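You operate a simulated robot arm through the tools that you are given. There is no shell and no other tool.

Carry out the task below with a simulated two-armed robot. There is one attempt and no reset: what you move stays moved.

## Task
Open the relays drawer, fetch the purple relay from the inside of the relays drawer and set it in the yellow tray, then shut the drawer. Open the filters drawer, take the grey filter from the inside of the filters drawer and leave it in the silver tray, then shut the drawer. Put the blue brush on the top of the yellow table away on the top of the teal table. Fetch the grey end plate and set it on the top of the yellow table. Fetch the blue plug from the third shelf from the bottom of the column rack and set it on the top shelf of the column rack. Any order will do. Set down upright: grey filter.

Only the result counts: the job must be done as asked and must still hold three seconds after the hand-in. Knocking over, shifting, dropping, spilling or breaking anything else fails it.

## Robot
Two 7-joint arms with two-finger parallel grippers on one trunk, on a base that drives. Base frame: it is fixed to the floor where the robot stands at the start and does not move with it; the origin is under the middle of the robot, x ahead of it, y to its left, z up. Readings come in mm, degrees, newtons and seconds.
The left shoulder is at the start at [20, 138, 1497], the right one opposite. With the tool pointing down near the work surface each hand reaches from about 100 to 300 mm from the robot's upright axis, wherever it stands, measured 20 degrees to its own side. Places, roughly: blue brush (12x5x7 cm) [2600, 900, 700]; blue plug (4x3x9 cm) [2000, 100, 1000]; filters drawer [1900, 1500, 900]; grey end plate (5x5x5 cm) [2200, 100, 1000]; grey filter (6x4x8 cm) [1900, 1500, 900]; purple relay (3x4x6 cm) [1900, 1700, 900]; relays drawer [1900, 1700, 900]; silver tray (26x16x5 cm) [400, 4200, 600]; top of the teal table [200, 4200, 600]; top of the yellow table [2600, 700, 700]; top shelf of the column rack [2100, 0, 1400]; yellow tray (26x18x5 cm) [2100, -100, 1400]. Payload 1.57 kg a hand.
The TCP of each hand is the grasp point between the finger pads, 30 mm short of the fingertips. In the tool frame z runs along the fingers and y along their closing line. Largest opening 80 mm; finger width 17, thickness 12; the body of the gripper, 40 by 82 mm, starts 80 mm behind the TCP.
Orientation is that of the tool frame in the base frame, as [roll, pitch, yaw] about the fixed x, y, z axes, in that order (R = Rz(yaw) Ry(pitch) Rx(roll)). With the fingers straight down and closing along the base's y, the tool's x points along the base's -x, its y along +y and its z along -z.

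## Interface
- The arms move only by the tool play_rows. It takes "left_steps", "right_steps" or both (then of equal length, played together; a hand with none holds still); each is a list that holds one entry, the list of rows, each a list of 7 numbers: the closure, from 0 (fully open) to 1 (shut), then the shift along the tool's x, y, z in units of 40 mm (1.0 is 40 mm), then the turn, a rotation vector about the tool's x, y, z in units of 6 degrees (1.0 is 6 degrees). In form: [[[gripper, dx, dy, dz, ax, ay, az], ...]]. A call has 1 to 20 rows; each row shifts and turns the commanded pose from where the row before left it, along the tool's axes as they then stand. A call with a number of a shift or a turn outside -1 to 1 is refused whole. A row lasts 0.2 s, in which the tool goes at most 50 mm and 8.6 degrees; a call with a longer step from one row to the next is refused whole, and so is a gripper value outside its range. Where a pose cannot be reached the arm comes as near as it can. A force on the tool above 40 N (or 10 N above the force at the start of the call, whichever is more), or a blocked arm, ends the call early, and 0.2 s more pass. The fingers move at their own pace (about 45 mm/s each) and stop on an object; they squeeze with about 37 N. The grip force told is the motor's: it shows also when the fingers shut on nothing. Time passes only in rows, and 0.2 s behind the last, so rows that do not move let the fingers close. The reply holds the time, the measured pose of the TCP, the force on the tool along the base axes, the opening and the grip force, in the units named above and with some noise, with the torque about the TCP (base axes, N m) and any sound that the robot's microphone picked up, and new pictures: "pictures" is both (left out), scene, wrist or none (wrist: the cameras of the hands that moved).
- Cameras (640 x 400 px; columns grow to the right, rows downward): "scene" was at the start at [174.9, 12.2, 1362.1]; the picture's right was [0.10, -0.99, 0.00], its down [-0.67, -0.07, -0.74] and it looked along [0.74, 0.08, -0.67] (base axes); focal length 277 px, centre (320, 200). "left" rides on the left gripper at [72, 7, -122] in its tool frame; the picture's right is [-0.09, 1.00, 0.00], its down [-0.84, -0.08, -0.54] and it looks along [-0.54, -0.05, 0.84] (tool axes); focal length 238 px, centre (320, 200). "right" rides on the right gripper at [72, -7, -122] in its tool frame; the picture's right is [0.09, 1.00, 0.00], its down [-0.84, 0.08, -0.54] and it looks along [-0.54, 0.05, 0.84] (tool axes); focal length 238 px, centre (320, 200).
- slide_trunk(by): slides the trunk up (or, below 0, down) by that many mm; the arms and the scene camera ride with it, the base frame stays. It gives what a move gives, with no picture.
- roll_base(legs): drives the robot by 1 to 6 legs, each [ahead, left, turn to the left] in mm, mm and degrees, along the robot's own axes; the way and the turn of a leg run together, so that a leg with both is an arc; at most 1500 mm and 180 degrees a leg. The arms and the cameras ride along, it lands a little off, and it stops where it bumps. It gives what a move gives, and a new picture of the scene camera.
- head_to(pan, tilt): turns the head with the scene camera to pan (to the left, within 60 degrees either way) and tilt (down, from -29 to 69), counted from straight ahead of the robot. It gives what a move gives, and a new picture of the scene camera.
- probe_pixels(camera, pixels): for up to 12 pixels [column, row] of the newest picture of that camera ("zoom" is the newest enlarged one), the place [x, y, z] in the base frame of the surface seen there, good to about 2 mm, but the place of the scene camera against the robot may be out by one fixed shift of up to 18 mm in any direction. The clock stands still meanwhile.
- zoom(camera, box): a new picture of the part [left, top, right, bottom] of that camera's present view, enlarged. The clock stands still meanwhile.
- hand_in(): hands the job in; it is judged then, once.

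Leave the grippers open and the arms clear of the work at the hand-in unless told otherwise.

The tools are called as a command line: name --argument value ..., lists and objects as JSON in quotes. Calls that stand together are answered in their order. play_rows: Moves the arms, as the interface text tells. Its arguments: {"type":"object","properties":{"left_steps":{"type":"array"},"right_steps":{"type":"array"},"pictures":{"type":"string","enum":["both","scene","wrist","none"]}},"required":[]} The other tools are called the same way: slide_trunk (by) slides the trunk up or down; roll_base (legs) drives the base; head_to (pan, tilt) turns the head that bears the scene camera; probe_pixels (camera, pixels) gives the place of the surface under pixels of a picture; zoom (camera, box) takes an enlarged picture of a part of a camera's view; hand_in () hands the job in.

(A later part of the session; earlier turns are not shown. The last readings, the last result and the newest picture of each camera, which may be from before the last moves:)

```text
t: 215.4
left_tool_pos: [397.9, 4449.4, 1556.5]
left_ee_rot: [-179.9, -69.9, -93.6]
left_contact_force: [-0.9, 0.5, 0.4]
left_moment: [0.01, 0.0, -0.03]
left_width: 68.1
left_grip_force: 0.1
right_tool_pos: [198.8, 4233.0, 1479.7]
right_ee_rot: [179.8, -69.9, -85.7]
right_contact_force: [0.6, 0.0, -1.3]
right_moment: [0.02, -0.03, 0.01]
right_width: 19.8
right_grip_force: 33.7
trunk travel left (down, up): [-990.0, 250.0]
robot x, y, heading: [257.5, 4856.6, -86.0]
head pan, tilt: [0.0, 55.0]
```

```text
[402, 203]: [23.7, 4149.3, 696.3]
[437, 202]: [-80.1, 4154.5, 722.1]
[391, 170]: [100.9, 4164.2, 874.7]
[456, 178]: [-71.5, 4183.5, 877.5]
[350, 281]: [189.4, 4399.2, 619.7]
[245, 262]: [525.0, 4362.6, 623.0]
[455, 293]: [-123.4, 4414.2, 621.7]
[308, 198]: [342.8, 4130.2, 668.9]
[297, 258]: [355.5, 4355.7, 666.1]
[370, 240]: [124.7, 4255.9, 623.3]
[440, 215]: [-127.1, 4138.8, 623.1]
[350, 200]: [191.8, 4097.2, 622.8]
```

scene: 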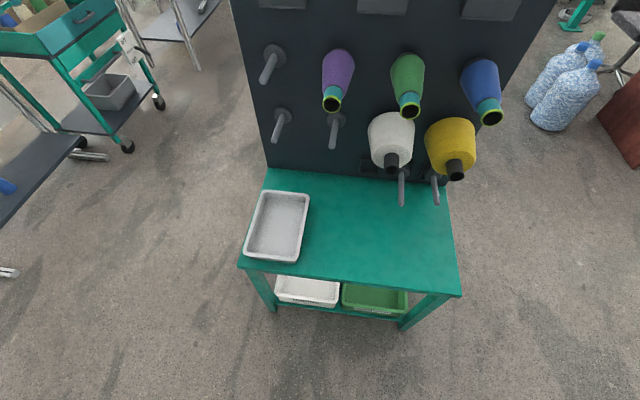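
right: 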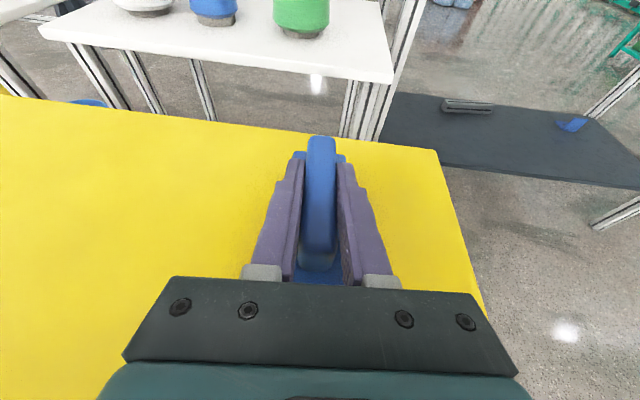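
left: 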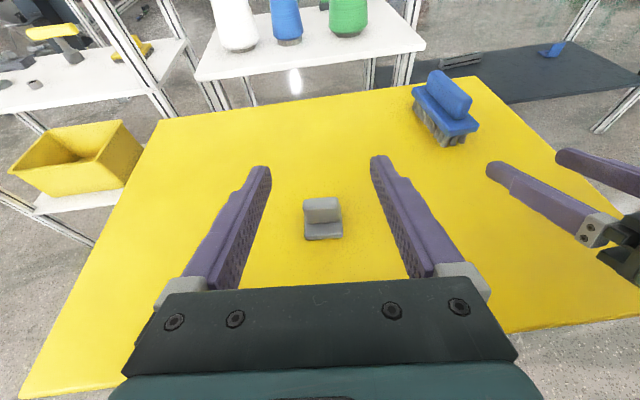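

I back up 72 mm, then lower the trunk ~755 mm to just above the table (free of pegs, which end at y≈4185).

roll_base --legs '[[-72, 0, 0]]'

slide_trunk --by -400

slide_trunk --by -340

zoom --camera "right" --box '[0, 0, 640, 400]'

probe_pixels --camera "zoom" --pixels '[[250, 130], [400, 130], [230, 200], [420, 200], [320, 110]]'

```text
t: 216.4
left_tool_pos: [392.8, 4521.3, 1558.4]
left_ee_rot: [-179.9, -69.9, -93.5]
left_contact_force: [0.2, -1.0, -0.6]
left_moment: [0.05, 0.01, -0.01]
left_width: 68.2
left_grip_force: 0.1
right_tool_pos: [194.4, 4303.5, 1478.5]
right_ee_rot: [179.8, -69.9, -86.0]
right_contact_force: [0.8, -0.7, -0.8]
right_moment: [-0.01, 0.01, 0.04]
right_width: 19.8
right_grip_force: 33.8
trunk travel left (down, up): [-990.0, 250.0]
robot x, y, heading: [254.0, 4929.7, -86.1]
head pan, tilt: [0.0, 55.0]
```

scene: 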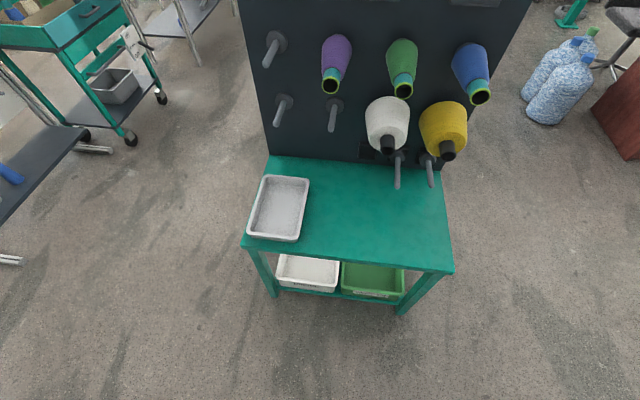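

```text
t: 220.3
left_tool_pos: [393.2, 4520.9, 1157.3]
left_ee_rot: [-179.9, -69.9, -93.7]
left_contact_force: [0.4, -0.1, -0.5]
left_moment: [0.01, 0.0, -0.02]
left_width: 68.1
left_grip_force: 0.0
right_tool_pos: [194.8, 4303.2, 1079.3]
right_ee_rot: [179.8, -69.8, -85.9]
right_contact_force: [-0.1, -0.3, -1.4]
right_moment: [0.0, 0.0, -0.02]
right_width: 19.4
right_grip_force: 34.1
trunk travel left (down, up): [-590.0, 650.0]
robot x, y, heading: [249.4, 4926.7, -85.9]
head pan, tilt: [0.0, 55.0]
```

```text
t: 223.6
left_tool_pos: [392.9, 4520.7, 817.7]
left_ee_rot: [-179.9, -69.9, -93.6]
left_contact_force: [-0.1, 0.4, -0.4]
left_moment: [0.02, -0.01, 0.0]
left_width: 67.9
left_grip_force: 0.0
right_tool_pos: [194.0, 4304.6, 738.1]
right_ee_rot: [179.8, -69.8, -85.9]
right_contact_force: [-0.6, -0.6, -1.0]
right_moment: [0.01, 0.0, 0.0]
right_width: 19.5
right_grip_force: 33.6
trunk travel left (down, up): [-250.0, 990.0]
robot x, y, heading: [254.9, 4930.1, -85.9]
head pan, tilt: [0.0, 55.0]
```

```text
1.00 times, centred on (320, 200) of right (not enlarged: the box is as wide or as high as the picture)
```

zoom: 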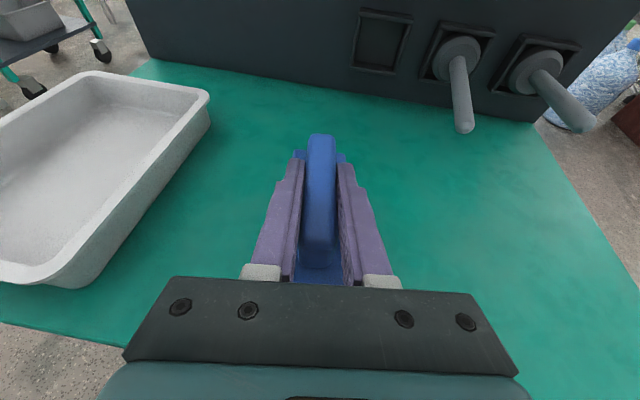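

```text
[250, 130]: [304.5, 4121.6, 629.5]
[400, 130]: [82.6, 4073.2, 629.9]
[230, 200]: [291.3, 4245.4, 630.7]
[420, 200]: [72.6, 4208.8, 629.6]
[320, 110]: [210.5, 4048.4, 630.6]
```

Table reads z≈630; brush bottom is at ~679. I lower the trunk 45 mm, then touch down with the arm.

slide_trunk --by -45

play_rows --right_steps '[[[1, -0.035, 0, 0.013, 0, 0, 0], [1, -0.035, 0, 0.013, 0, 0, 0], [1, 0, 0, 0, 0, 0, 0]]]' --pictures "wrist"

```text
t: 224.5
left_tool_pos: [392.4, 4521.1, 771.1]
left_ee_rot: [-180.0, -69.9, -93.5]
left_contact_force: [-0.3, 0.2, 0.4]
left_moment: [0.0, 0.02, 0.01]
left_width: 68.3
left_grip_force: 0.1
right_tool_pos: [193.9, 4304.5, 694.8]
right_ee_rot: [179.7, -70.0, -85.8]
right_contact_force: [0.7, -0.6, -1.6]
right_moment: [0.01, 0.01, 0.02]
right_width: 19.9
right_grip_force: 33.7
trunk travel left (down, up): [-205.0, 1035.0]
robot x, y, heading: [256.2, 4928.0, -86.1]
head pan, tilt: [0.0, 55.0]
```

```text
t: 225.3
left_tool_pos: [391.2, 4521.3, 772.3]
left_ee_rot: [-179.9, -69.9, -93.6]
left_contact_force: [-0.7, -0.5, 0.5]
left_moment: [0.05, 0.01, 0.0]
left_width: 68.1
left_grip_force: 0.1
right_tool_pos: [193.7, 4303.6, 691.8]
right_ee_rot: [179.8, -69.9, -85.9]
right_contact_force: [0.7, 0.1, -0.5]
right_moment: [0.01, 0.0, 0.02]
right_width: 19.7
right_grip_force: 33.7
trunk travel left (down, up): [-205.0, 1035.0]
robot x, y, heading: [254.7, 4930.4, -86.1]
head pan, tilt: [0.0, 55.0]
```

right: 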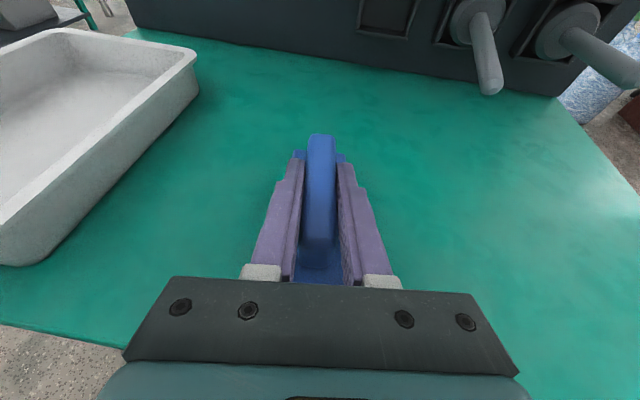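

play_rows --right_steps '[[[1, -0.025, 0, 0.009, 0, 0, 0], [1, -0.025, 0, 0.009, 0, 0, 0], [1, 0, 0, 0, 0, 0, 0]]]' --pictures "none"

```text
t: 226.1
left_tool_pos: [390.9, 4521.6, 772.1]
left_ee_rot: [180.0, -69.9, -93.6]
left_contact_force: [0.4, -1.2, -0.6]
left_moment: [0.0, 0.02, 0.01]
left_width: 67.9
left_grip_force: 0.0
right_tool_pos: [193.4, 4302.4, 689.7]
right_ee_rot: [179.9, -70.0, -85.8]
right_contact_force: [0.0, 1.3, 1.3]
right_moment: [-0.11, -0.04, 0.0]
right_width: 19.8
right_grip_force: 33.6
trunk travel left (down, up): [-205.0, 1035.0]
robot x, y, heading: [253.8, 4929.1, -86.1]
head pan, tilt: [0.0, 55.0]
```

Contact felt (z force turned +1.3). I open the right gripper.

play_rows --right_steps '[[[0.35, 0, 0, 0, 0, 0, 0], [0.35, 0, 0, 0, 0, 0, 0], [0.35, 0, 0, 0, 0, 0, 0]]]' --pictures "wrist"

```text
t: 226.9
left_tool_pos: [392.1, 4520.6, 772.9]
left_ee_rot: [-179.9, -69.8, -93.5]
left_contact_force: [-0.3, 0.0, 0.0]
left_moment: [0.0, 0.0, -0.01]
left_width: 68.0
left_grip_force: 0.0
right_tool_pos: [193.8, 4302.7, 690.5]
right_ee_rot: [179.9, -69.9, -85.9]
right_contact_force: [1.0, 0.4, 0.3]
right_moment: [-0.01, -0.03, 0.0]
right_width: 52.1
right_grip_force: 0.0
trunk travel left (down, up): [-205.0, 1035.0]
robot x, y, heading: [254.3, 4927.7, -85.9]
head pan, tilt: [0.0, 55.0]
```

right: 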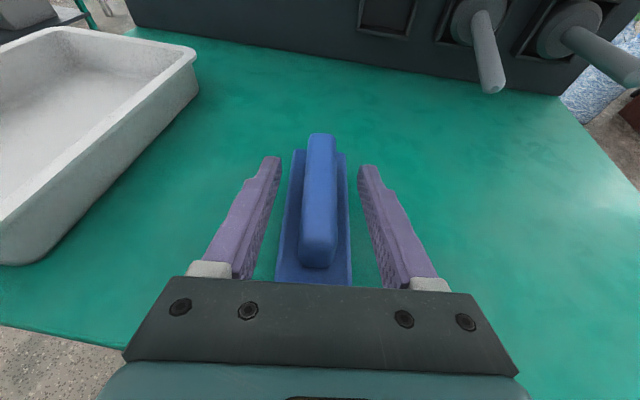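

The brush stands on the teal table. I raise straight up and have a look.

slide_trunk --by 400

roll_base --legs '[[-80, 0, 0]]'

zoom --camera "scene" --box '[160, 60, 520, 340]'

```text
t: 230.7
left_tool_pos: [391.6, 4521.3, 1172.8]
left_ee_rot: [-179.9, -69.9, -93.6]
left_contact_force: [0.0, -0.8, 0.0]
left_moment: [-0.01, 0.01, 0.01]
left_width: 68.2
left_grip_force: 0.1
right_tool_pos: [194.1, 4303.0, 1088.6]
right_ee_rot: [179.8, -69.9, -86.0]
right_contact_force: [0.0, 0.0, 0.4]
right_moment: [0.01, -0.02, -0.02]
right_width: 52.0
right_grip_force: 0.1
trunk travel left (down, up): [-605.0, 635.0]
robot x, y, heading: [258.1, 4926.8, -85.7]
head pan, tilt: [0.0, 55.0]
```

```text
t: 231.8
left_tool_pos: [386.1, 4599.6, 1172.5]
left_ee_rot: [-179.9, -69.9, -93.6]
left_contact_force: [0.0, 0.3, 0.4]
left_moment: [0.02, 0.04, 0.02]
left_width: 68.0
left_grip_force: 0.1
right_tool_pos: [188.5, 4381.4, 1089.5]
right_ee_rot: [179.8, -70.1, -85.8]
right_contact_force: [-0.2, -0.2, -0.1]
right_moment: [-0.01, -0.05, -0.02]
right_width: 51.9
right_grip_force: 0.1
trunk travel left (down, up): [-605.0, 635.0]
robot x, y, heading: [248.4, 5009.9, -86.0]
head pan, tilt: [0.0, 55.0]
```

scene: 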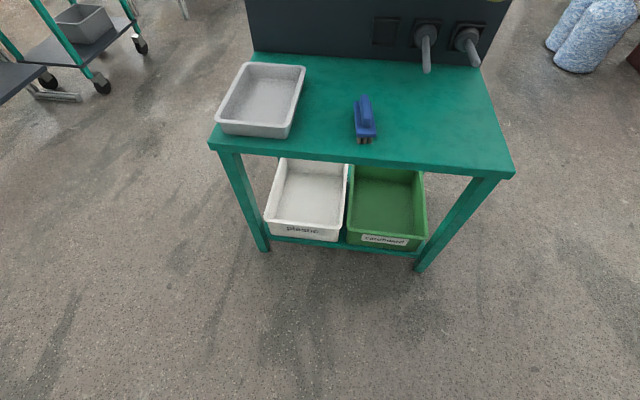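

```text
1.43 times, centred on (340, 200) of scene
```

zoom: 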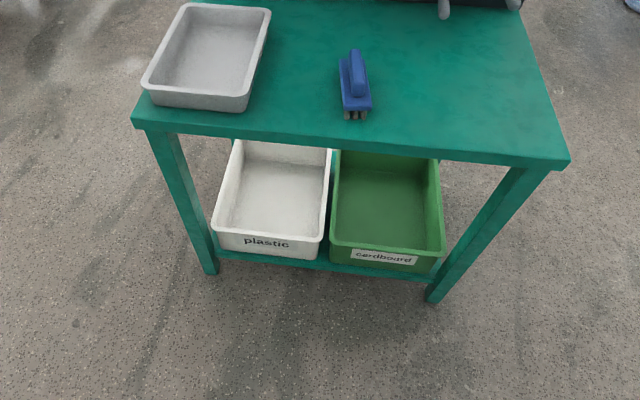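

The brush is done. Now I drive to the drawer cabinet's front: strafe +x, go −y ~3000, turn to face +x.

roll_base --legs '[[0, 0, -4], [0, 650, 0], [1500, 0, 0], [1500, 0, 0], [0, 0, 90]]'

head_to --pan -15 --tilt 20

```text
t: 253.4
left_tool_pos: [1268.1, 2151.4, 1172.8]
left_ee_rot: [-179.9, -69.9, -10.4]
left_contact_force: [0.1, -0.2, -0.9]
left_moment: [-0.02, 0.01, 0.03]
left_width: 68.2
left_grip_force: 0.1
right_tool_pos: [1461.0, 1928.3, 1089.0]
right_ee_rot: [179.8, -70.0, -2.7]
right_contact_force: [0.1, 1.6, 0.5]
right_moment: [0.03, 0.0, 0.0]
right_width: 52.1
right_grip_force: 0.1
trunk travel left (down, up): [-605.0, 635.0]
robot x, y, heading: [846.2, 2064.5, -2.8]
head pan, tilt: [0.0, 55.0]
```

scene: 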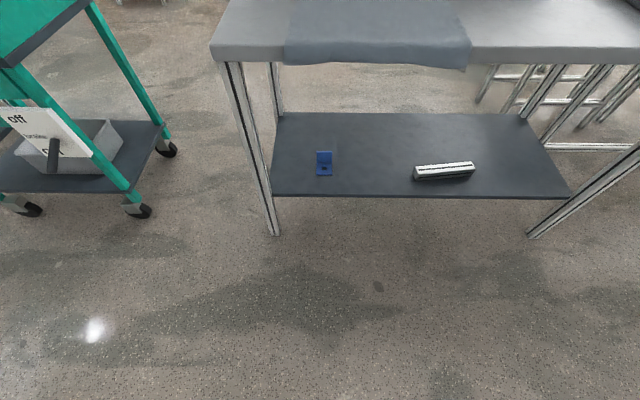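

```text
t: 254.4
left_tool_pos: [1267.8, 2152.3, 1173.0]
left_ee_rot: [-179.8, -70.0, -10.5]
left_contact_force: [0.3, -0.4, 0.2]
left_moment: [-0.06, 0.0, -0.01]
left_width: 68.0
left_grip_force: 0.0
right_tool_pos: [1461.0, 1928.7, 1090.4]
right_ee_rot: [179.8, -69.9, -2.7]
right_contact_force: [0.1, -0.4, 0.6]
right_moment: [0.02, -0.01, 0.01]
right_width: 51.7
right_grip_force: 0.0
trunk travel left (down, up): [-605.0, 635.0]
robot x, y, heading: [842.3, 2061.5, -3.1]
head pan, tilt: [-15.0, 20.0]
```

scene: 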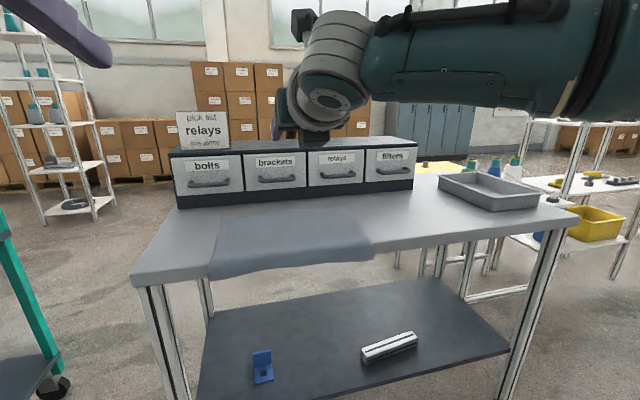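

I see four drawers with bar handles: bolts, brackets, relays (px 337,172), filters (px 390,168). I zoom and probe.

zoom --camera "scene" --box '[160, 100, 460, 290]'

probe_pixels --camera "scene" --pixels '[[337, 175], [320, 176], [354, 174], [391, 170], [380, 171], [404, 169], [335, 160], [390, 156], [308, 168], [364, 165], [300, 195], [415, 185]]'

probe_pixels --camera "scene" --pixels '[[300, 230], [380, 210], [440, 185], [300, 143], [410, 140], [180, 150], [225, 150], [490, 190], [240, 260], [140, 270], [560, 220], [230, 115]]'

```text
2.11 times, centred on (310, 195) of scene
```

zoom: 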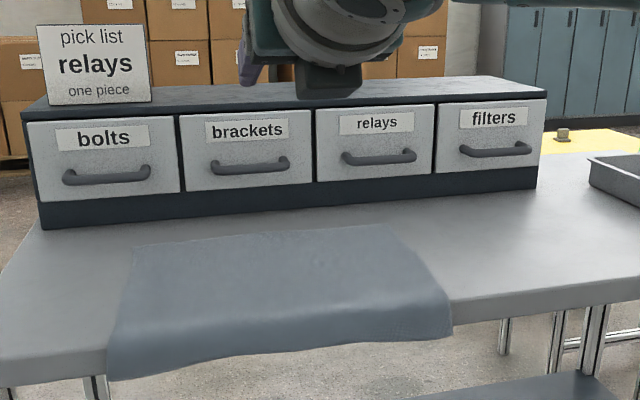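

```text
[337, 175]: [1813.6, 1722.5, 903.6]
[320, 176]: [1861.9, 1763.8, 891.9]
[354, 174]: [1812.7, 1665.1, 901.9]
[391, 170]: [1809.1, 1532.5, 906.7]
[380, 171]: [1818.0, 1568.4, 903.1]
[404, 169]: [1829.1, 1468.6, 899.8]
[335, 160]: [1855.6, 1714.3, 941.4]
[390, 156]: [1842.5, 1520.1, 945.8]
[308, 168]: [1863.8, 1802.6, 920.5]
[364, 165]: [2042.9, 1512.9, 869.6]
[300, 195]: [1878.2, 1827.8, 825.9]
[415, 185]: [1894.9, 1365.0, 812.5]
```

```text
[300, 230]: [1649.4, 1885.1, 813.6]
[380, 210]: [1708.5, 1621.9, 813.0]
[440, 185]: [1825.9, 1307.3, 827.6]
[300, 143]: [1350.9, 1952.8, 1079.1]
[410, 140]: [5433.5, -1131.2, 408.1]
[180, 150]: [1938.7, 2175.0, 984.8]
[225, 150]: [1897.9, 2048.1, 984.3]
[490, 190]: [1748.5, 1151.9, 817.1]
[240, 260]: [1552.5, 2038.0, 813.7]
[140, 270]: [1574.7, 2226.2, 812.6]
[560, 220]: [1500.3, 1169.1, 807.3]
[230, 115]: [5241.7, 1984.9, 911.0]
```

head_to --pan -20 --tilt 45

probe_pixels --camera "scene" --pixels '[[320, 60], [400, 100], [320, 130], [400, 200], [250, 200], [450, 180]]'

```text
t: 255.3
left_tool_pos: [1268.4, 2152.0, 1172.3]
left_ee_rot: [-179.8, -69.8, -10.4]
left_contact_force: [0.4, 0.5, 0.7]
left_moment: [0.01, -0.04, -0.04]
left_width: 68.0
left_grip_force: 0.1
right_tool_pos: [1462.3, 1929.3, 1089.8]
right_ee_rot: [179.7, -70.0, -2.8]
right_contact_force: [-1.0, 0.2, 0.4]
right_moment: [-0.01, -0.02, -0.01]
right_width: 52.1
right_grip_force: 0.0
trunk travel left (down, up): [-605.0, 635.0]
robot x, y, heading: [844.4, 2063.8, -2.7]
head pan, tilt: [-20.0, 45.0]
```

scene: 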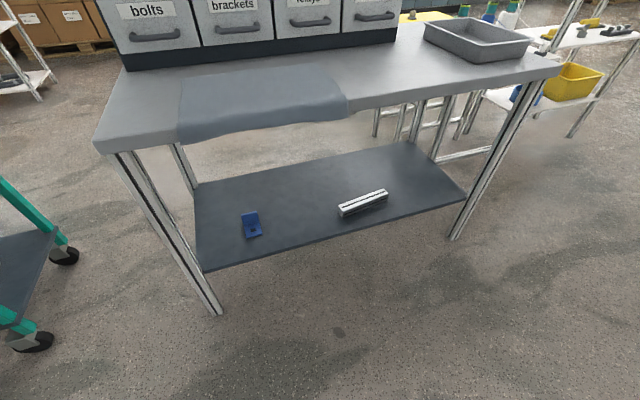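

```text
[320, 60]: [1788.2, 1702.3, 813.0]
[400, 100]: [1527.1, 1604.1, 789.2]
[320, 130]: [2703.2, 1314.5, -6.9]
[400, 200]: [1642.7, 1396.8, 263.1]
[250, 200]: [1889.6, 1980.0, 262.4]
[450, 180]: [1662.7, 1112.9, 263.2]
```

probe_pixels --camera "scene" --pixels '[[330, 232], [250, 255], [420, 210], [220, 310], [455, 238], [95, 150], [560, 72], [270, 135]]'

```text
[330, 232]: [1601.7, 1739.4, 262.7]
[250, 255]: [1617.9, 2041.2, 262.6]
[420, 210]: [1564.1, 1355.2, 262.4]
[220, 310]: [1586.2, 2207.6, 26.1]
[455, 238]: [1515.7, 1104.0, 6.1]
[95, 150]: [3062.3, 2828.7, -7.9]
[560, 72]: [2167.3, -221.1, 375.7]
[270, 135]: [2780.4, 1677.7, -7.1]
```

The bench's lower shelf front is at x≈1595, its top edge ≈1535; drawer fronts face −x with yaw ≈ −4.2°. I straighten the left tool's yaw and roll it −90° (fingers to close vertically on the bar handle), and pull the right hand back.

play_rows --left_steps '[[[0.15, 0, 0, 0, 0.595, 0, -0.217], [0.15, 0, 0, 0, 0.595, 0, -0.217], [0.15, 0, 0, 0, 0, 0, -1], [0.15, 0, 0, 0, 0, 0, -1], [0.15, 0, 0, 0, 0, 0, -1], [0.15, 0, 0, 0, 0, 0, -1], [0.15, 0, 0, 0, 0, 0, -1], [0.15, 0, 0, 0, 0, 0, -1], [0.15, 0, 0, 0, 0, 0, -1], [0.15, 0, 0, 0, 0, 0, -1], [0.15, 0, 0, 0, 0, 0, -1], [0.15, 0, 0, 0, 0, 0, -1], [0.15, 0, 0, 0, 0, 0, -1], [0.15, 0, 0, 0, 0, 0, -1], [0.15, 0, 0, 0, 0, 0, -1], [0.15, 0, 0, 0, 0, 0, -1], [0.15, 0, 0, 0, 0, 0, -1]]]' --right_steps '[[[0.2, 0.02, 0, -0.289, 0, 0, 0], [0.2, 0.02, 0, -0.289, 0, 0, 0], [0.2, 0.02, 0, -0.289, 0, 0, 0], [0.2, 0.02, 0, -0.289, 0, 0, 0], [0.2, 0.02, 0, -0.289, 0, 0, 0], [0.2, 0.02, 0, -0.289, 0, 0, 0], [0.2, 0.02, 0, -0.289, 0, 0, 0], [0.2, 0.02, 0, -0.289, 0, 0, 0], [0.2, 0.02, 0, -0.289, 0, 0, 0], [0.2, 0.02, 0, -0.289, 0, 0, 0], [0.2, 0.02, 0, -0.289, 0, 0, 0], [0.2, 0.02, 0, -0.289, 0, 0, 0], [0.2, 0.02, 0, -0.289, 0, 0, 0], [0.2, 0.02, 0, -0.289, 0, 0, 0], [0.2, 0.02, 0, -0.289, 0, 0, 0], [0.2, 0.02, 0, -0.289, 0, 0, 0], [0.2, 0.02, 0, -0.289, 0, 0, 0]]]' --pictures "wrist"

```text
t: 258.9
left_tool_pos: [1268.2, 2152.0, 1172.3]
left_ee_rot: [110.2, 0.1, 87.3]
left_contact_force: [0.1, -0.4, -0.2]
left_moment: [-0.03, 0.02, 0.01]
left_width: 67.8
left_grip_force: 0.1
right_tool_pos: [1279.4, 1937.7, 1168.9]
right_ee_rot: [179.7, -69.9, -2.7]
right_contact_force: [0.2, -0.6, 0.6]
right_moment: [0.0, 0.04, 0.0]
right_width: 64.0
right_grip_force: 0.1
trunk travel left (down, up): [-605.0, 635.0]
robot x, y, heading: [847.5, 2061.2, -2.7]
head pan, tilt: [-20.0, 45.0]
```

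right: 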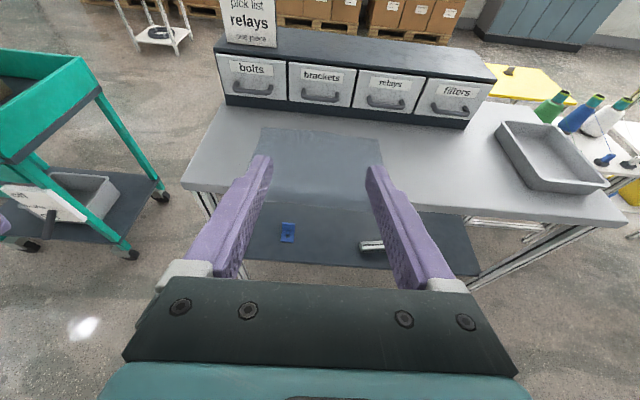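
left: 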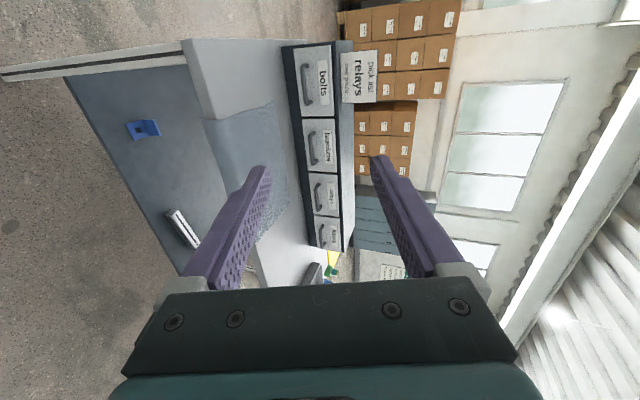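

Rolled fine. I probe the handles and drawer fronts via the right wrist camera.

zoom --camera "right" --box '[220, 30, 520, 140]'

probe_pixels --camera "right" --pixels '[[385, 106], [372, 101], [401, 105], [448, 111], [434, 107], [462, 112], [380, 85], [456, 92], [353, 90], [410, 100], [300, 120], [470, 100]]'

```text
2.13 times, centred on (370, 85) of right
```

zoom: 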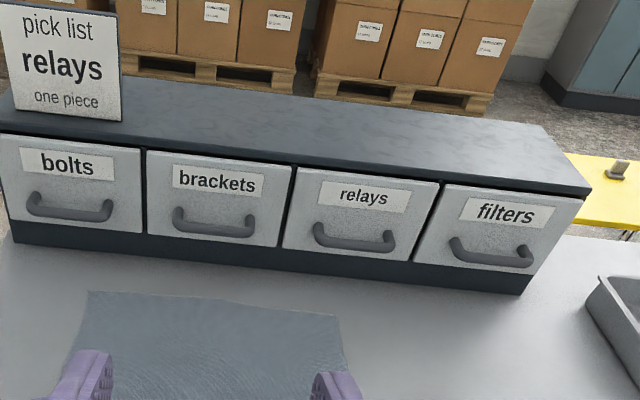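

```text
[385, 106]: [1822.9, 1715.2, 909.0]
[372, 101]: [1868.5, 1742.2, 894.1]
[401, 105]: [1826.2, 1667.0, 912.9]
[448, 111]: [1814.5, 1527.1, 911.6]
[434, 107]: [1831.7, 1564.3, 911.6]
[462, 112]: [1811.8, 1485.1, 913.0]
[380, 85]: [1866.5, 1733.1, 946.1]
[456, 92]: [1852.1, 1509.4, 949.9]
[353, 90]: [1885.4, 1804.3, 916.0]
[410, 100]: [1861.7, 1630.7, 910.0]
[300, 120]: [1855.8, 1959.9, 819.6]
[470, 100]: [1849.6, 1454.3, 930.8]
```

Relays handle bar ≈ (1821, 1713, 911), filters bar ≈ (1813, 1526, 912), fronts ≈42 mm behind the bars. I drive to stand in front of the relays drawer and lower the trunk.

roll_base --legs '[[0, 0, -1], [266, -391, 0]]'

slide_trunk --by -182

play_rows --left_steps '[[[0.15, 0, -0.3, 0.8, 0, 0, 0], [0.15, 0, -0.3, 0.8, 0, 0, 0], [0.15, 0, -0.3, 0.8, 0, 0, 0], [0.15, 0, -0.3, 0.8, 0, 0, 0], [0.15, 0, 0, 0, 0, 0, 0]]]' --pictures "both"

```text
t: 262.1
left_tool_pos: [1505.8, 1731.5, 1171.3]
left_ee_rot: [110.1, -0.1, 86.1]
left_contact_force: [0.0, 0.3, 0.2]
left_moment: [0.01, -0.01, 0.0]
left_width: 68.1
left_grip_force: 0.0
right_tool_pos: [1514.6, 1517.5, 1169.4]
right_ee_rot: [179.8, -70.0, -3.9]
right_contact_force: [0.2, 0.1, 0.0]
right_moment: [-0.01, 0.01, -0.02]
right_width: 64.2
right_grip_force: 0.1
trunk travel left (down, up): [-605.0, 635.0]
robot x, y, heading: [1083.2, 1648.7, -4.1]
head pan, tilt: [-20.0, 45.0]
```

scene: 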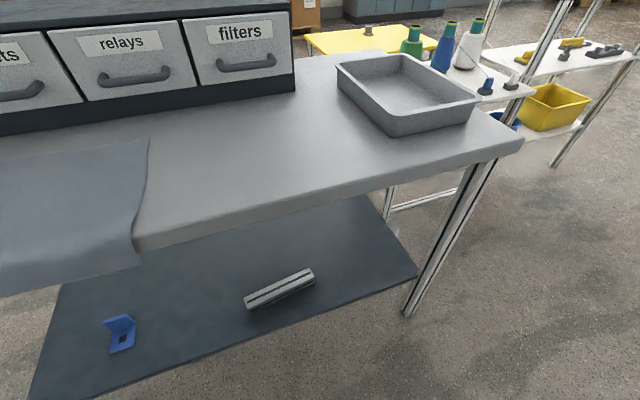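

```text
t: 264.1
left_tool_pos: [1506.1, 1731.7, 991.3]
left_ee_rot: [110.1, 0.1, 85.9]
left_contact_force: [0.5, 0.2, 0.0]
left_moment: [-0.01, 0.01, 0.01]
left_width: 67.9
left_grip_force: 0.1
right_tool_pos: [1514.8, 1517.5, 987.7]
right_ee_rot: [179.7, -70.0, -3.9]
right_contact_force: [0.0, -0.1, 0.1]
right_moment: [0.01, 0.0, -0.03]
right_width: 63.9
right_grip_force: 0.0
trunk travel left (down, up): [-423.0, 817.0]
robot x, y, heading: [1080.8, 1655.3, -4.3]
head pan, tilt: [-20.0, 45.0]
```

```text
t: 265.3
left_tool_pos: [1610.9, 1724.2, 902.6]
left_ee_rot: [110.1, 0.0, 85.9]
left_contact_force: [0.0, -0.2, 0.5]
left_moment: [-0.02, 0.03, -0.01]
left_width: 67.8
left_grip_force: 0.0
right_tool_pos: [1514.3, 1517.3, 987.4]
right_ee_rot: [179.8, -70.0, -3.9]
right_contact_force: [-0.3, 0.2, -0.4]
right_moment: [-0.02, -0.02, -0.02]
right_width: 63.9
right_grip_force: 0.0
trunk travel left (down, up): [-423.0, 817.0]
robot x, y, heading: [1081.0, 1652.3, -4.1]
head pan, tilt: [-20.0, 45.0]
```

scene: 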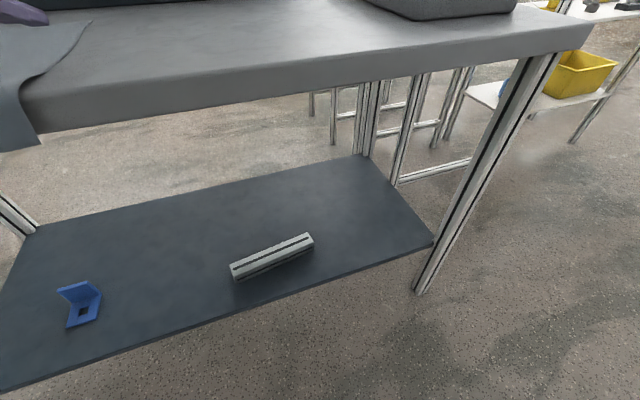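
left: 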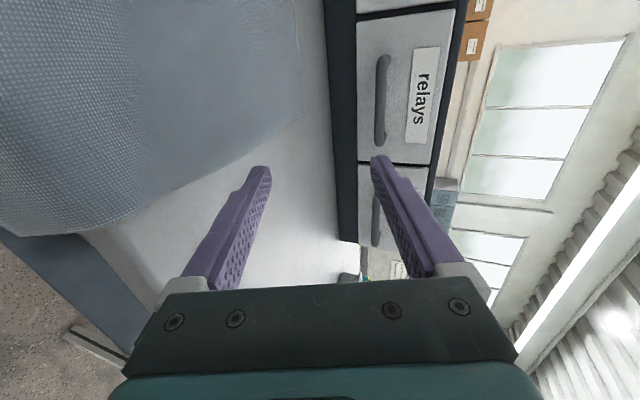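

The left tool is at (1611, 1724, 903), pointing along the drawer normal. I drive 115 mm forward, then probe the handle from the left camera.

roll_base --legs '[[115, 0, 0]]'

zoom --camera "left" --box '[0, 0, 640, 400]'

```text
t: 266.5
left_tool_pos: [1721.8, 1718.2, 903.1]
left_ee_rot: [110.0, -0.1, 86.2]
left_contact_force: [-0.1, -0.3, -0.6]
left_moment: [0.0, 0.02, -0.03]
left_width: 68.0
left_grip_force: 0.1
right_tool_pos: [1626.2, 1511.1, 987.4]
right_ee_rot: [179.8, -70.1, -3.8]
right_contact_force: [0.4, -0.1, 0.2]
right_moment: [0.02, -0.03, 0.02]
right_width: 63.9
right_grip_force: 0.1
trunk travel left (down, up): [-423.0, 817.0]
robot x, y, heading: [1193.8, 1647.5, -4.0]
head pan, tilt: [-20.0, 45.0]
```

scene: 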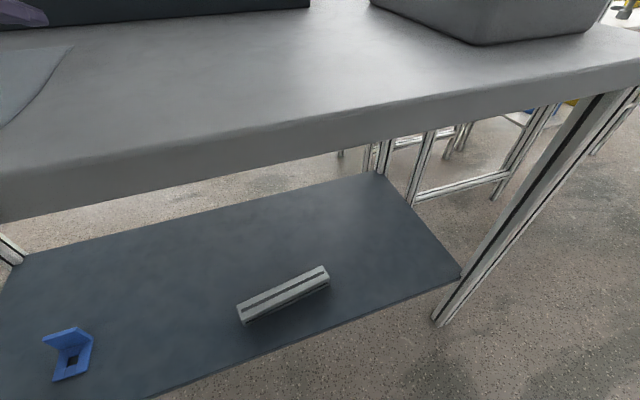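

```text
1.00 times, centred on (320, 200) of left (not enlarged: the box is as wide or as high as the picture)
```

zoom: 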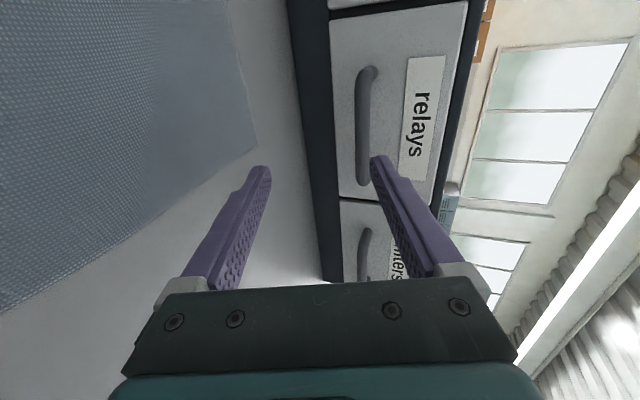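

probe_pixels --camera "zoom" --pixels '[[360, 100], [360, 130], [360, 160], [372, 72], [363, 180], [366, 130], [340, 120], [385, 120], [430, 110]]'

```text
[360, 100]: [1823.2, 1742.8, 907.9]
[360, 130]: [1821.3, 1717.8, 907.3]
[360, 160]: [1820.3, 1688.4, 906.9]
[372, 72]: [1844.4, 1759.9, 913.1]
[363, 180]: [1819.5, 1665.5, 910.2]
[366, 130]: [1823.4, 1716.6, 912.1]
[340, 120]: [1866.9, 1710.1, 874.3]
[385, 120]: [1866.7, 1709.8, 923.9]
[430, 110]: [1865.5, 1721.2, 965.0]
```

Bar axis ≈ (1827, 1712, 912), 95 mm long. I move to a pre-grasp point along the tool axis, then slide in with fingers at 40 mm opening, above and below the bar.

play_rows --left_steps '[[[0.5, 0.02, 0.555, 0.6125, 0, 0, 0], [0.5, 0.02, 0.555, 0.6125, 0, 0, 0], [0.5, 0, 0, 0, 0, 0, 0]]]' --pictures "wrist"

probe_pixels --camera "left" --pixels '[[330, 150], [325, 180], [340, 120]]'

```text
t: 267.3
left_tool_pos: [1782.0, 1714.9, 928.0]
left_ee_rot: [110.1, -0.1, 86.1]
left_contact_force: [-0.2, 0.0, -0.1]
left_moment: [-0.01, 0.0, 0.01]
left_width: 40.1
left_grip_force: 0.1
right_tool_pos: [1625.8, 1512.0, 988.1]
right_ee_rot: [179.8, -69.9, -3.7]
right_contact_force: [-0.5, 0.2, -0.3]
right_moment: [0.02, 0.0, -0.01]
right_width: 63.9
right_grip_force: 0.1
trunk travel left (down, up): [-423.0, 817.0]
robot x, y, heading: [1196.9, 1642.7, -3.7]
head pan, tilt: [-20.0, 45.0]
```

left: 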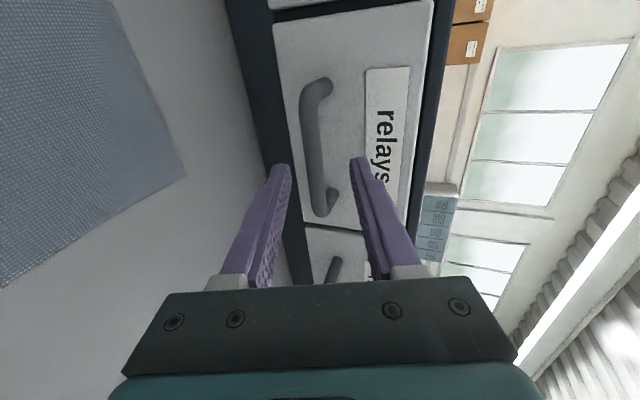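

```text
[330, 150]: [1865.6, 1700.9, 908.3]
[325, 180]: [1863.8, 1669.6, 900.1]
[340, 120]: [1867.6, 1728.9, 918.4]
```

The bar is centred between the fingers. I advance 35 mm along the tool axis and close.

play_rows --left_steps '[[[0.5, 0, 0, 0.44, 0, 0, 0], [0.5, 0, 0, 0.44, 0, 0, 0], [0.5, 0, 0, 0, 0, 0, 0]]]' --pictures "wrist"

```text
t: 268.1
left_tool_pos: [1815.2, 1712.9, 916.2]
left_ee_rot: [110.0, 0.0, 86.2]
left_contact_force: [0.7, 0.2, -0.1]
left_moment: [0.0, 0.04, 0.04]
left_width: 40.2
left_grip_force: 0.0
right_tool_pos: [1626.0, 1512.5, 987.6]
right_ee_rot: [179.8, -69.9, -3.8]
right_contact_force: [0.7, 0.3, -0.1]
right_moment: [0.0, 0.01, 0.0]
right_width: 64.2
right_grip_force: 0.0
trunk travel left (down, up): [-423.0, 817.0]
robot x, y, heading: [1193.9, 1643.2, -4.1]
head pan, tilt: [-20.0, 45.0]
```

left: 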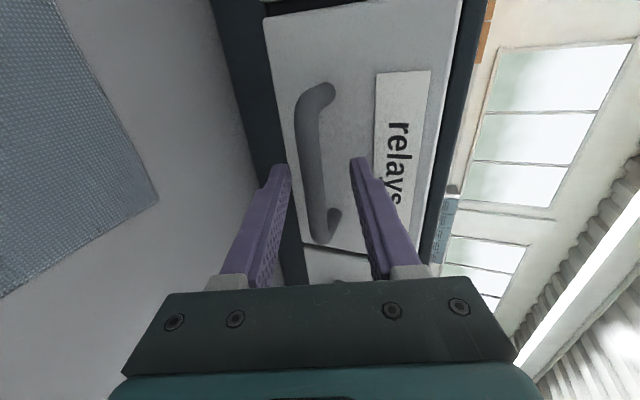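

play_rows --left_steps '[[[1, 0, 0, 0, 0, 0, 0], [1, 0, 0, 0, 0, 0, 0], [1, 0, 0, 0, 0, 0, 0], [1, 0, 0, 0, 0, 0, 0]]]' --pictures "wrist"

```text
t: 269.1
left_tool_pos: [1812.8, 1712.2, 912.1]
left_ee_rot: [110.6, 0.0, 86.2]
left_contact_force: [1.3, -0.1, -18.3]
left_moment: [-0.14, 0.29, -0.14]
left_width: 13.7
left_grip_force: 30.1
right_tool_pos: [1624.1, 1510.7, 986.7]
right_ee_rot: [179.8, -69.8, -3.6]
right_contact_force: [-0.9, -0.1, 0.0]
right_moment: [0.02, 0.02, 0.0]
right_width: 63.8
right_grip_force: 0.1
trunk travel left (down, up): [-423.0, 817.0]
robot x, y, heading: [1195.3, 1647.2, -4.1]
head pan, tilt: [-20.0, 45.0]
```

left: 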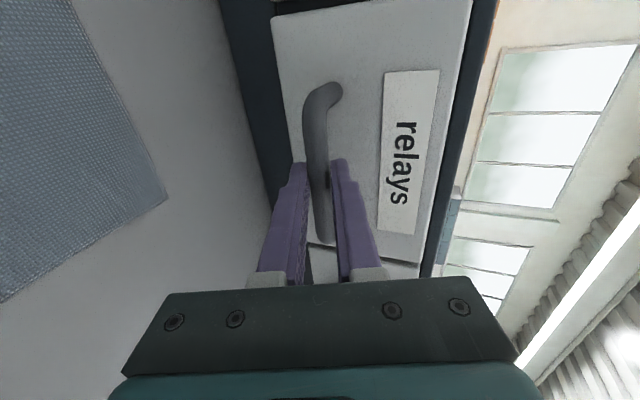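

Gripped the bar (13.7 mm). I relax the vertical offset (4 mm down) and pull the drawer 90 mm with the arm, which stops on excess force.

play_rows --left_steps '[[[1, 0, -0.094, 0.034, 0, 0, 0], [1, 0, -0.2565, -0.705, 0, 0, 0], [1, 0, -0.2565, -0.705, 0, 0, 0], [1, 0, -0.2565, -0.705, 0, 0, 0], [1, 0, 0, 0, 0, 0, 0]]]' --pictures "wrist"

```text
t: 270.3
left_tool_pos: [1725.9, 1719.4, 911.0]
left_ee_rot: [110.0, 0.0, 86.2]
left_contact_force: [-0.4, 0.1, -1.8]
left_moment: [-0.15, 0.05, 0.01]
left_width: 13.8
left_grip_force: 29.6
right_tool_pos: [1625.4, 1512.1, 987.6]
right_ee_rot: [179.8, -69.9, -3.7]
right_contact_force: [-0.8, -0.1, -0.6]
right_moment: [0.0, 0.0, -0.02]
right_width: 64.1
right_grip_force: 0.1
trunk travel left (down, up): [-423.0, 817.0]
robot x, y, heading: [1194.3, 1646.0, -3.9]
head pan, tilt: [-20.0, 45.0]
```

left: 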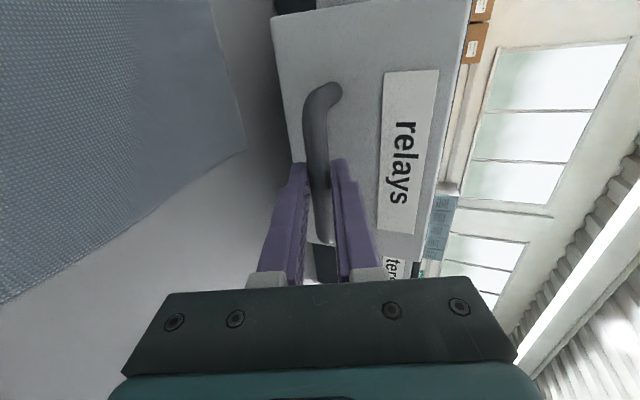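

The drawer slides easily (87 mm open). I pull another 60 mm.

play_rows --left_steps '[[[1, 0, -0.2565, -0.705, 0, 0, 0], [1, 0, -0.2565, -0.705, 0, 0, 0], [1, 0, 0, 0, 0, 0, 0]]]' --pictures "both"

zoom --camera "right" --box '[0, 0, 640, 400]'

```text
t: 271.1
left_tool_pos: [1664.2, 1722.5, 911.5]
left_ee_rot: [110.1, 0.0, 86.1]
left_contact_force: [-0.3, -0.4, -1.9]
left_moment: [-0.21, 0.09, -0.16]
left_width: 14.1
left_grip_force: 30.5
right_tool_pos: [1625.6, 1511.5, 987.5]
right_ee_rot: [179.8, -69.9, -3.6]
right_contact_force: [-0.8, -0.6, 0.4]
right_moment: [0.01, 0.01, -0.01]
right_width: 63.8
right_grip_force: 0.0
trunk travel left (down, up): [-423.0, 817.0]
robot x, y, heading: [1198.3, 1641.2, -4.0]
head pan, tilt: [-20.0, 45.0]
```

scene: 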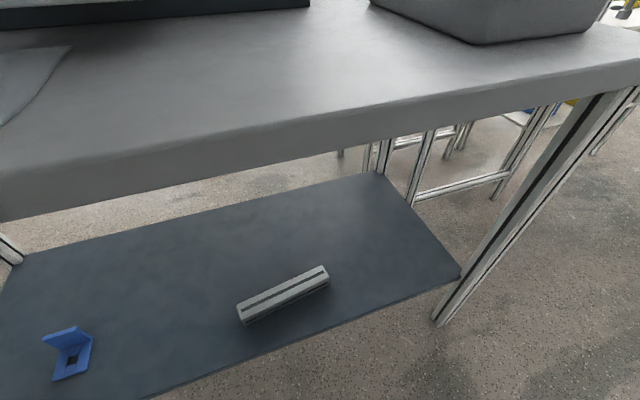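
left: 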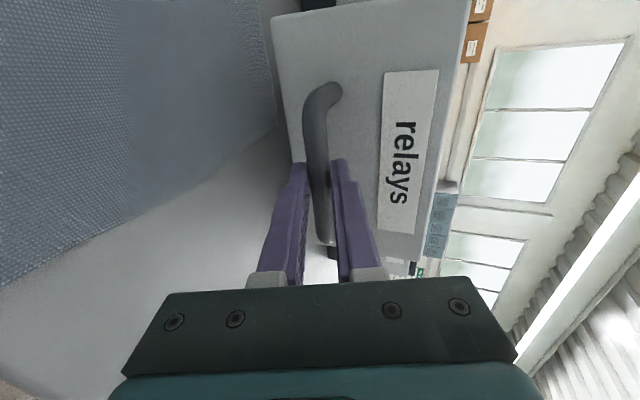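

```text
1.00 times, centred on (320, 200) of right (not enlarged: the box is as wide or as high as the picture)
```

zoom: 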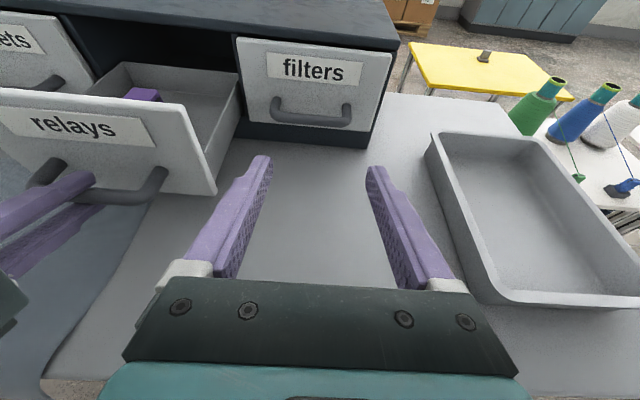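

The relays drawer is open and the purple relay is visible at (142,95) in the right view. I zoom and probe.

zoom --camera "right" --box '[60, 40, 260, 200]'

probe_pixels --camera "zoom" --pixels '[[255, 175], [235, 165], [300, 180], [265, 195], [230, 180], [220, 85], [480, 120], [450, 230], [380, 220], [330, 190], [200, 200], [520, 280]]'

```text
2.50 times, centred on (160, 120) of right
```

zoom: 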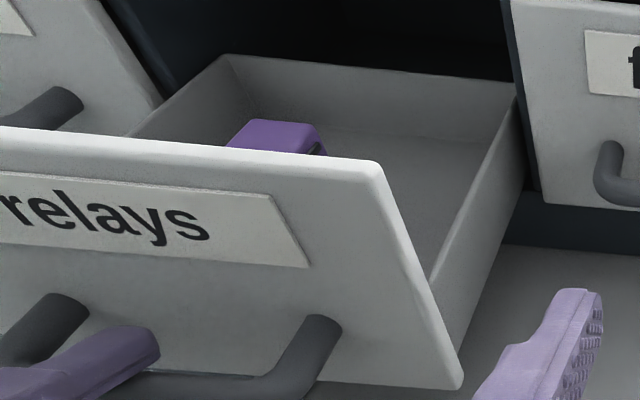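

```text
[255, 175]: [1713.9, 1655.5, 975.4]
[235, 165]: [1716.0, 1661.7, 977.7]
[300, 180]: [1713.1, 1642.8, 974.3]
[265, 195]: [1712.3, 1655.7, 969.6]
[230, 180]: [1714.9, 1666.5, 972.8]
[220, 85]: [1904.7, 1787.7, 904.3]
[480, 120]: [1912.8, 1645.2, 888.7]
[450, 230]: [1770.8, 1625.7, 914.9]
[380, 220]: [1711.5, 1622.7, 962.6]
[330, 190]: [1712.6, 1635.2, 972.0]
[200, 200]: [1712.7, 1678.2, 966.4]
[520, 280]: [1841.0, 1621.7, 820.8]
```

probe_pixels --camera "zoom" --pixels '[[270, 140], [300, 130], [318, 148], [250, 135], [285, 125], [260, 150], [350, 140], [400, 140], [450, 140], [320, 75], [500, 110], [360, 110]]'

```text
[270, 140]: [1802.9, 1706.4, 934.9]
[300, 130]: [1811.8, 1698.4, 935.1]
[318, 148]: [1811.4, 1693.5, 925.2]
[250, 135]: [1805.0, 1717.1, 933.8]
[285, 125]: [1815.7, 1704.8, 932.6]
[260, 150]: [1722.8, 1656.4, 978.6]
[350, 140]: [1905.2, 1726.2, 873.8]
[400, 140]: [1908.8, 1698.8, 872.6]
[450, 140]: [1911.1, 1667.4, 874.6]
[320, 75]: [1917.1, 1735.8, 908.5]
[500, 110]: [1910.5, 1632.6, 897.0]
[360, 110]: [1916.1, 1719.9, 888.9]
```

The relay stands inside: top at z≈935, about (1808, 1706); front panel top z≈980. I pull the drawer ~25 mm more for easier access.

play_rows --left_steps '[[[1, 0, -0.107, -0.294, 0, 0, 0], [1, 0, -0.107, -0.294, 0, 0, 0], [1, 0, 0, 0, 0, 0, 0]]]' --pictures "none"

```text
t: 271.9
left_tool_pos: [1642.7, 1723.8, 911.9]
left_ee_rot: [110.0, -0.1, 86.3]
left_contact_force: [17.2, -1.5, -10.6]
left_moment: [-0.16, 0.02, 0.08]
left_width: 13.7
left_grip_force: 30.2
right_tool_pos: [1628.0, 1511.3, 987.5]
right_ee_rot: [179.7, -70.1, -3.7]
right_contact_force: [-0.4, -1.3, 0.3]
right_moment: [-0.01, -0.03, -0.01]
right_width: 64.0
right_grip_force: 0.1
trunk travel left (down, up): [-423.0, 817.0]
robot x, y, heading: [1194.7, 1642.4, -3.8]
head pan, tilt: [-20.0, 45.0]
```

The drawer hit its stop (17 N) at ~170 mm. I relax 4 mm forward and open the fingers.

play_rows --left_steps '[[[1, 0, 0.034, 0.094, 0, 0, 0], [0.45, 0, 0, 0, 0, 0, 0], [0.45, 0, 0, 0, 0, 0, 0], [0.45, 0, 0, 0, 0, 0, 0]]]' --pictures "wrist"

```text
t: 272.9
left_tool_pos: [1645.0, 1724.0, 911.9]
left_ee_rot: [110.0, 0.0, 86.2]
left_contact_force: [-0.3, -0.2, 1.2]
left_moment: [0.0, 0.03, 0.01]
left_width: 43.6
left_grip_force: 0.2
right_tool_pos: [1626.1, 1511.3, 987.6]
right_ee_rot: [179.8, -70.0, -3.7]
right_contact_force: [0.2, -0.4, -0.4]
right_moment: [-0.01, 0.05, -0.02]
right_width: 64.2
right_grip_force: 0.1
trunk travel left (down, up): [-423.0, 817.0]
robot x, y, heading: [1193.3, 1645.4, -3.8]
head pan, tilt: [-20.0, 45.0]
```

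left: 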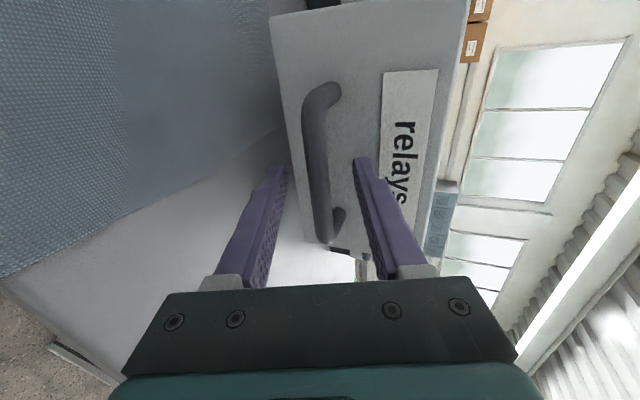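

I back the base 150 mm straight out, then raise the left hand and tilt the right tool down to ~58°.

roll_base --legs '[[-150, 0, 0]]'

play_rows --left_steps '[[[0.45, 0, 0.94, -0.342, 0, 0, 0], [0.45, 0, 0.94, -0.342, 0, 0, 0], [0.45, 0, 0.94, -0.342, 0, 0, 0], [0.45, 0, 0, 0, 0, 0, 0], [0.45, 0, 0, 0, 0, 0, 0], [0.45, 0, 0, 0, 0, 0, 0], [0.45, 0, 0, 0, 0, 0, 0]]]' --right_steps '[[[0.2, 0.3, 0, 0, 0, -0.92, 0], [0.2, 0.3, 0, 0, 0, -0.92, 0], [0.2, 0.3, 0, 0, 0, -0.92, 0], [0.2, 0.3, 0, 0, 0, -0.92, 0], [0.2, 0.3, 0, 0, 0, -0.92, 0], [0.2, 0.3, 0, 0, 0, -0.92, 0], [0.2, 0.3, 0, 0, 0, -0.92, 0]]]' --pictures "wrist"

```text
t: 274.3
left_tool_pos: [1495.8, 1734.7, 912.6]
left_ee_rot: [110.1, 0.0, 86.3]
left_contact_force: [0.1, 0.2, -0.8]
left_moment: [-0.01, 0.0, -0.01]
left_width: 44.1
left_grip_force: 0.1
right_tool_pos: [1477.6, 1522.6, 987.6]
right_ee_rot: [179.8, -70.0, -3.6]
right_contact_force: [-0.2, 0.9, 0.4]
right_moment: [0.04, 0.0, -0.01]
right_width: 63.8
right_grip_force: 0.0
trunk travel left (down, up): [-423.0, 817.0]
robot x, y, heading: [1047.7, 1649.9, -3.7]
head pan, tilt: [-20.0, 45.0]
```

scene: 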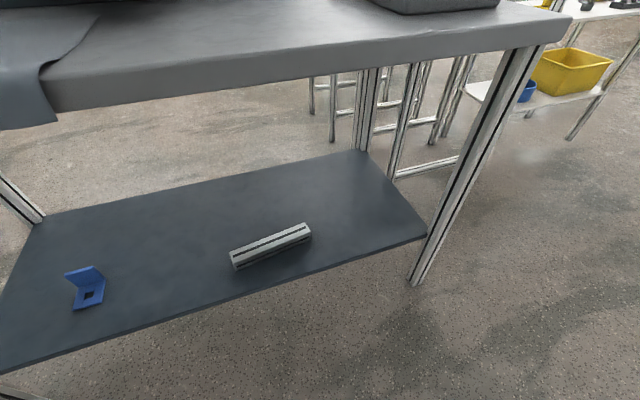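

```text
t: 276.0
left_tool_pos: [1499.9, 1735.3, 1033.2]
left_ee_rot: [110.1, -0.1, 86.5]
left_contact_force: [0.4, -0.7, -0.5]
left_moment: [-0.01, 0.0, -0.02]
left_width: 43.9
left_grip_force: 0.1
right_tool_pos: [1522.7, 1512.7, 977.5]
right_ee_rot: [-179.9, -22.0, -4.4]
right_contact_force: [0.6, 0.0, 0.9]
right_moment: [0.01, -0.01, -0.03]
right_width: 64.2
right_grip_force: 0.1
trunk travel left (down, up): [-423.0, 817.0]
robot x, y, heading: [1048.1, 1653.0, -3.7]
head pan, tilt: [-20.0, 45.0]
stopped in row 7 (right hand): the arm was blocked; the commanded pose is now the measured one
```

right: 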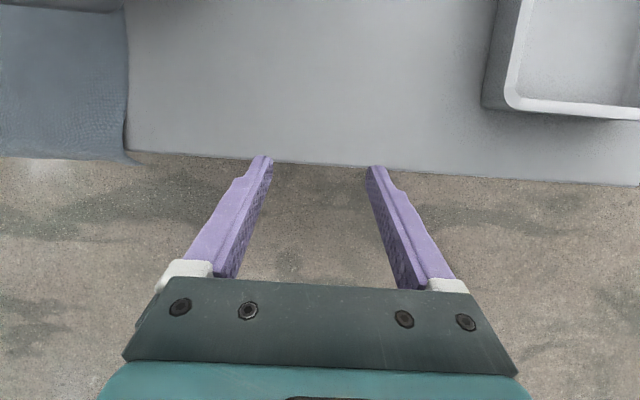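
left: 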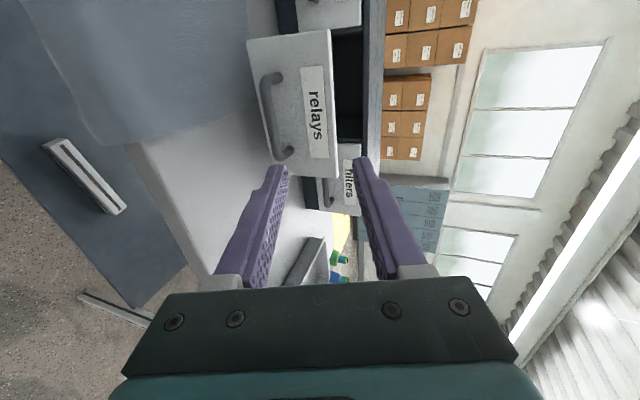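

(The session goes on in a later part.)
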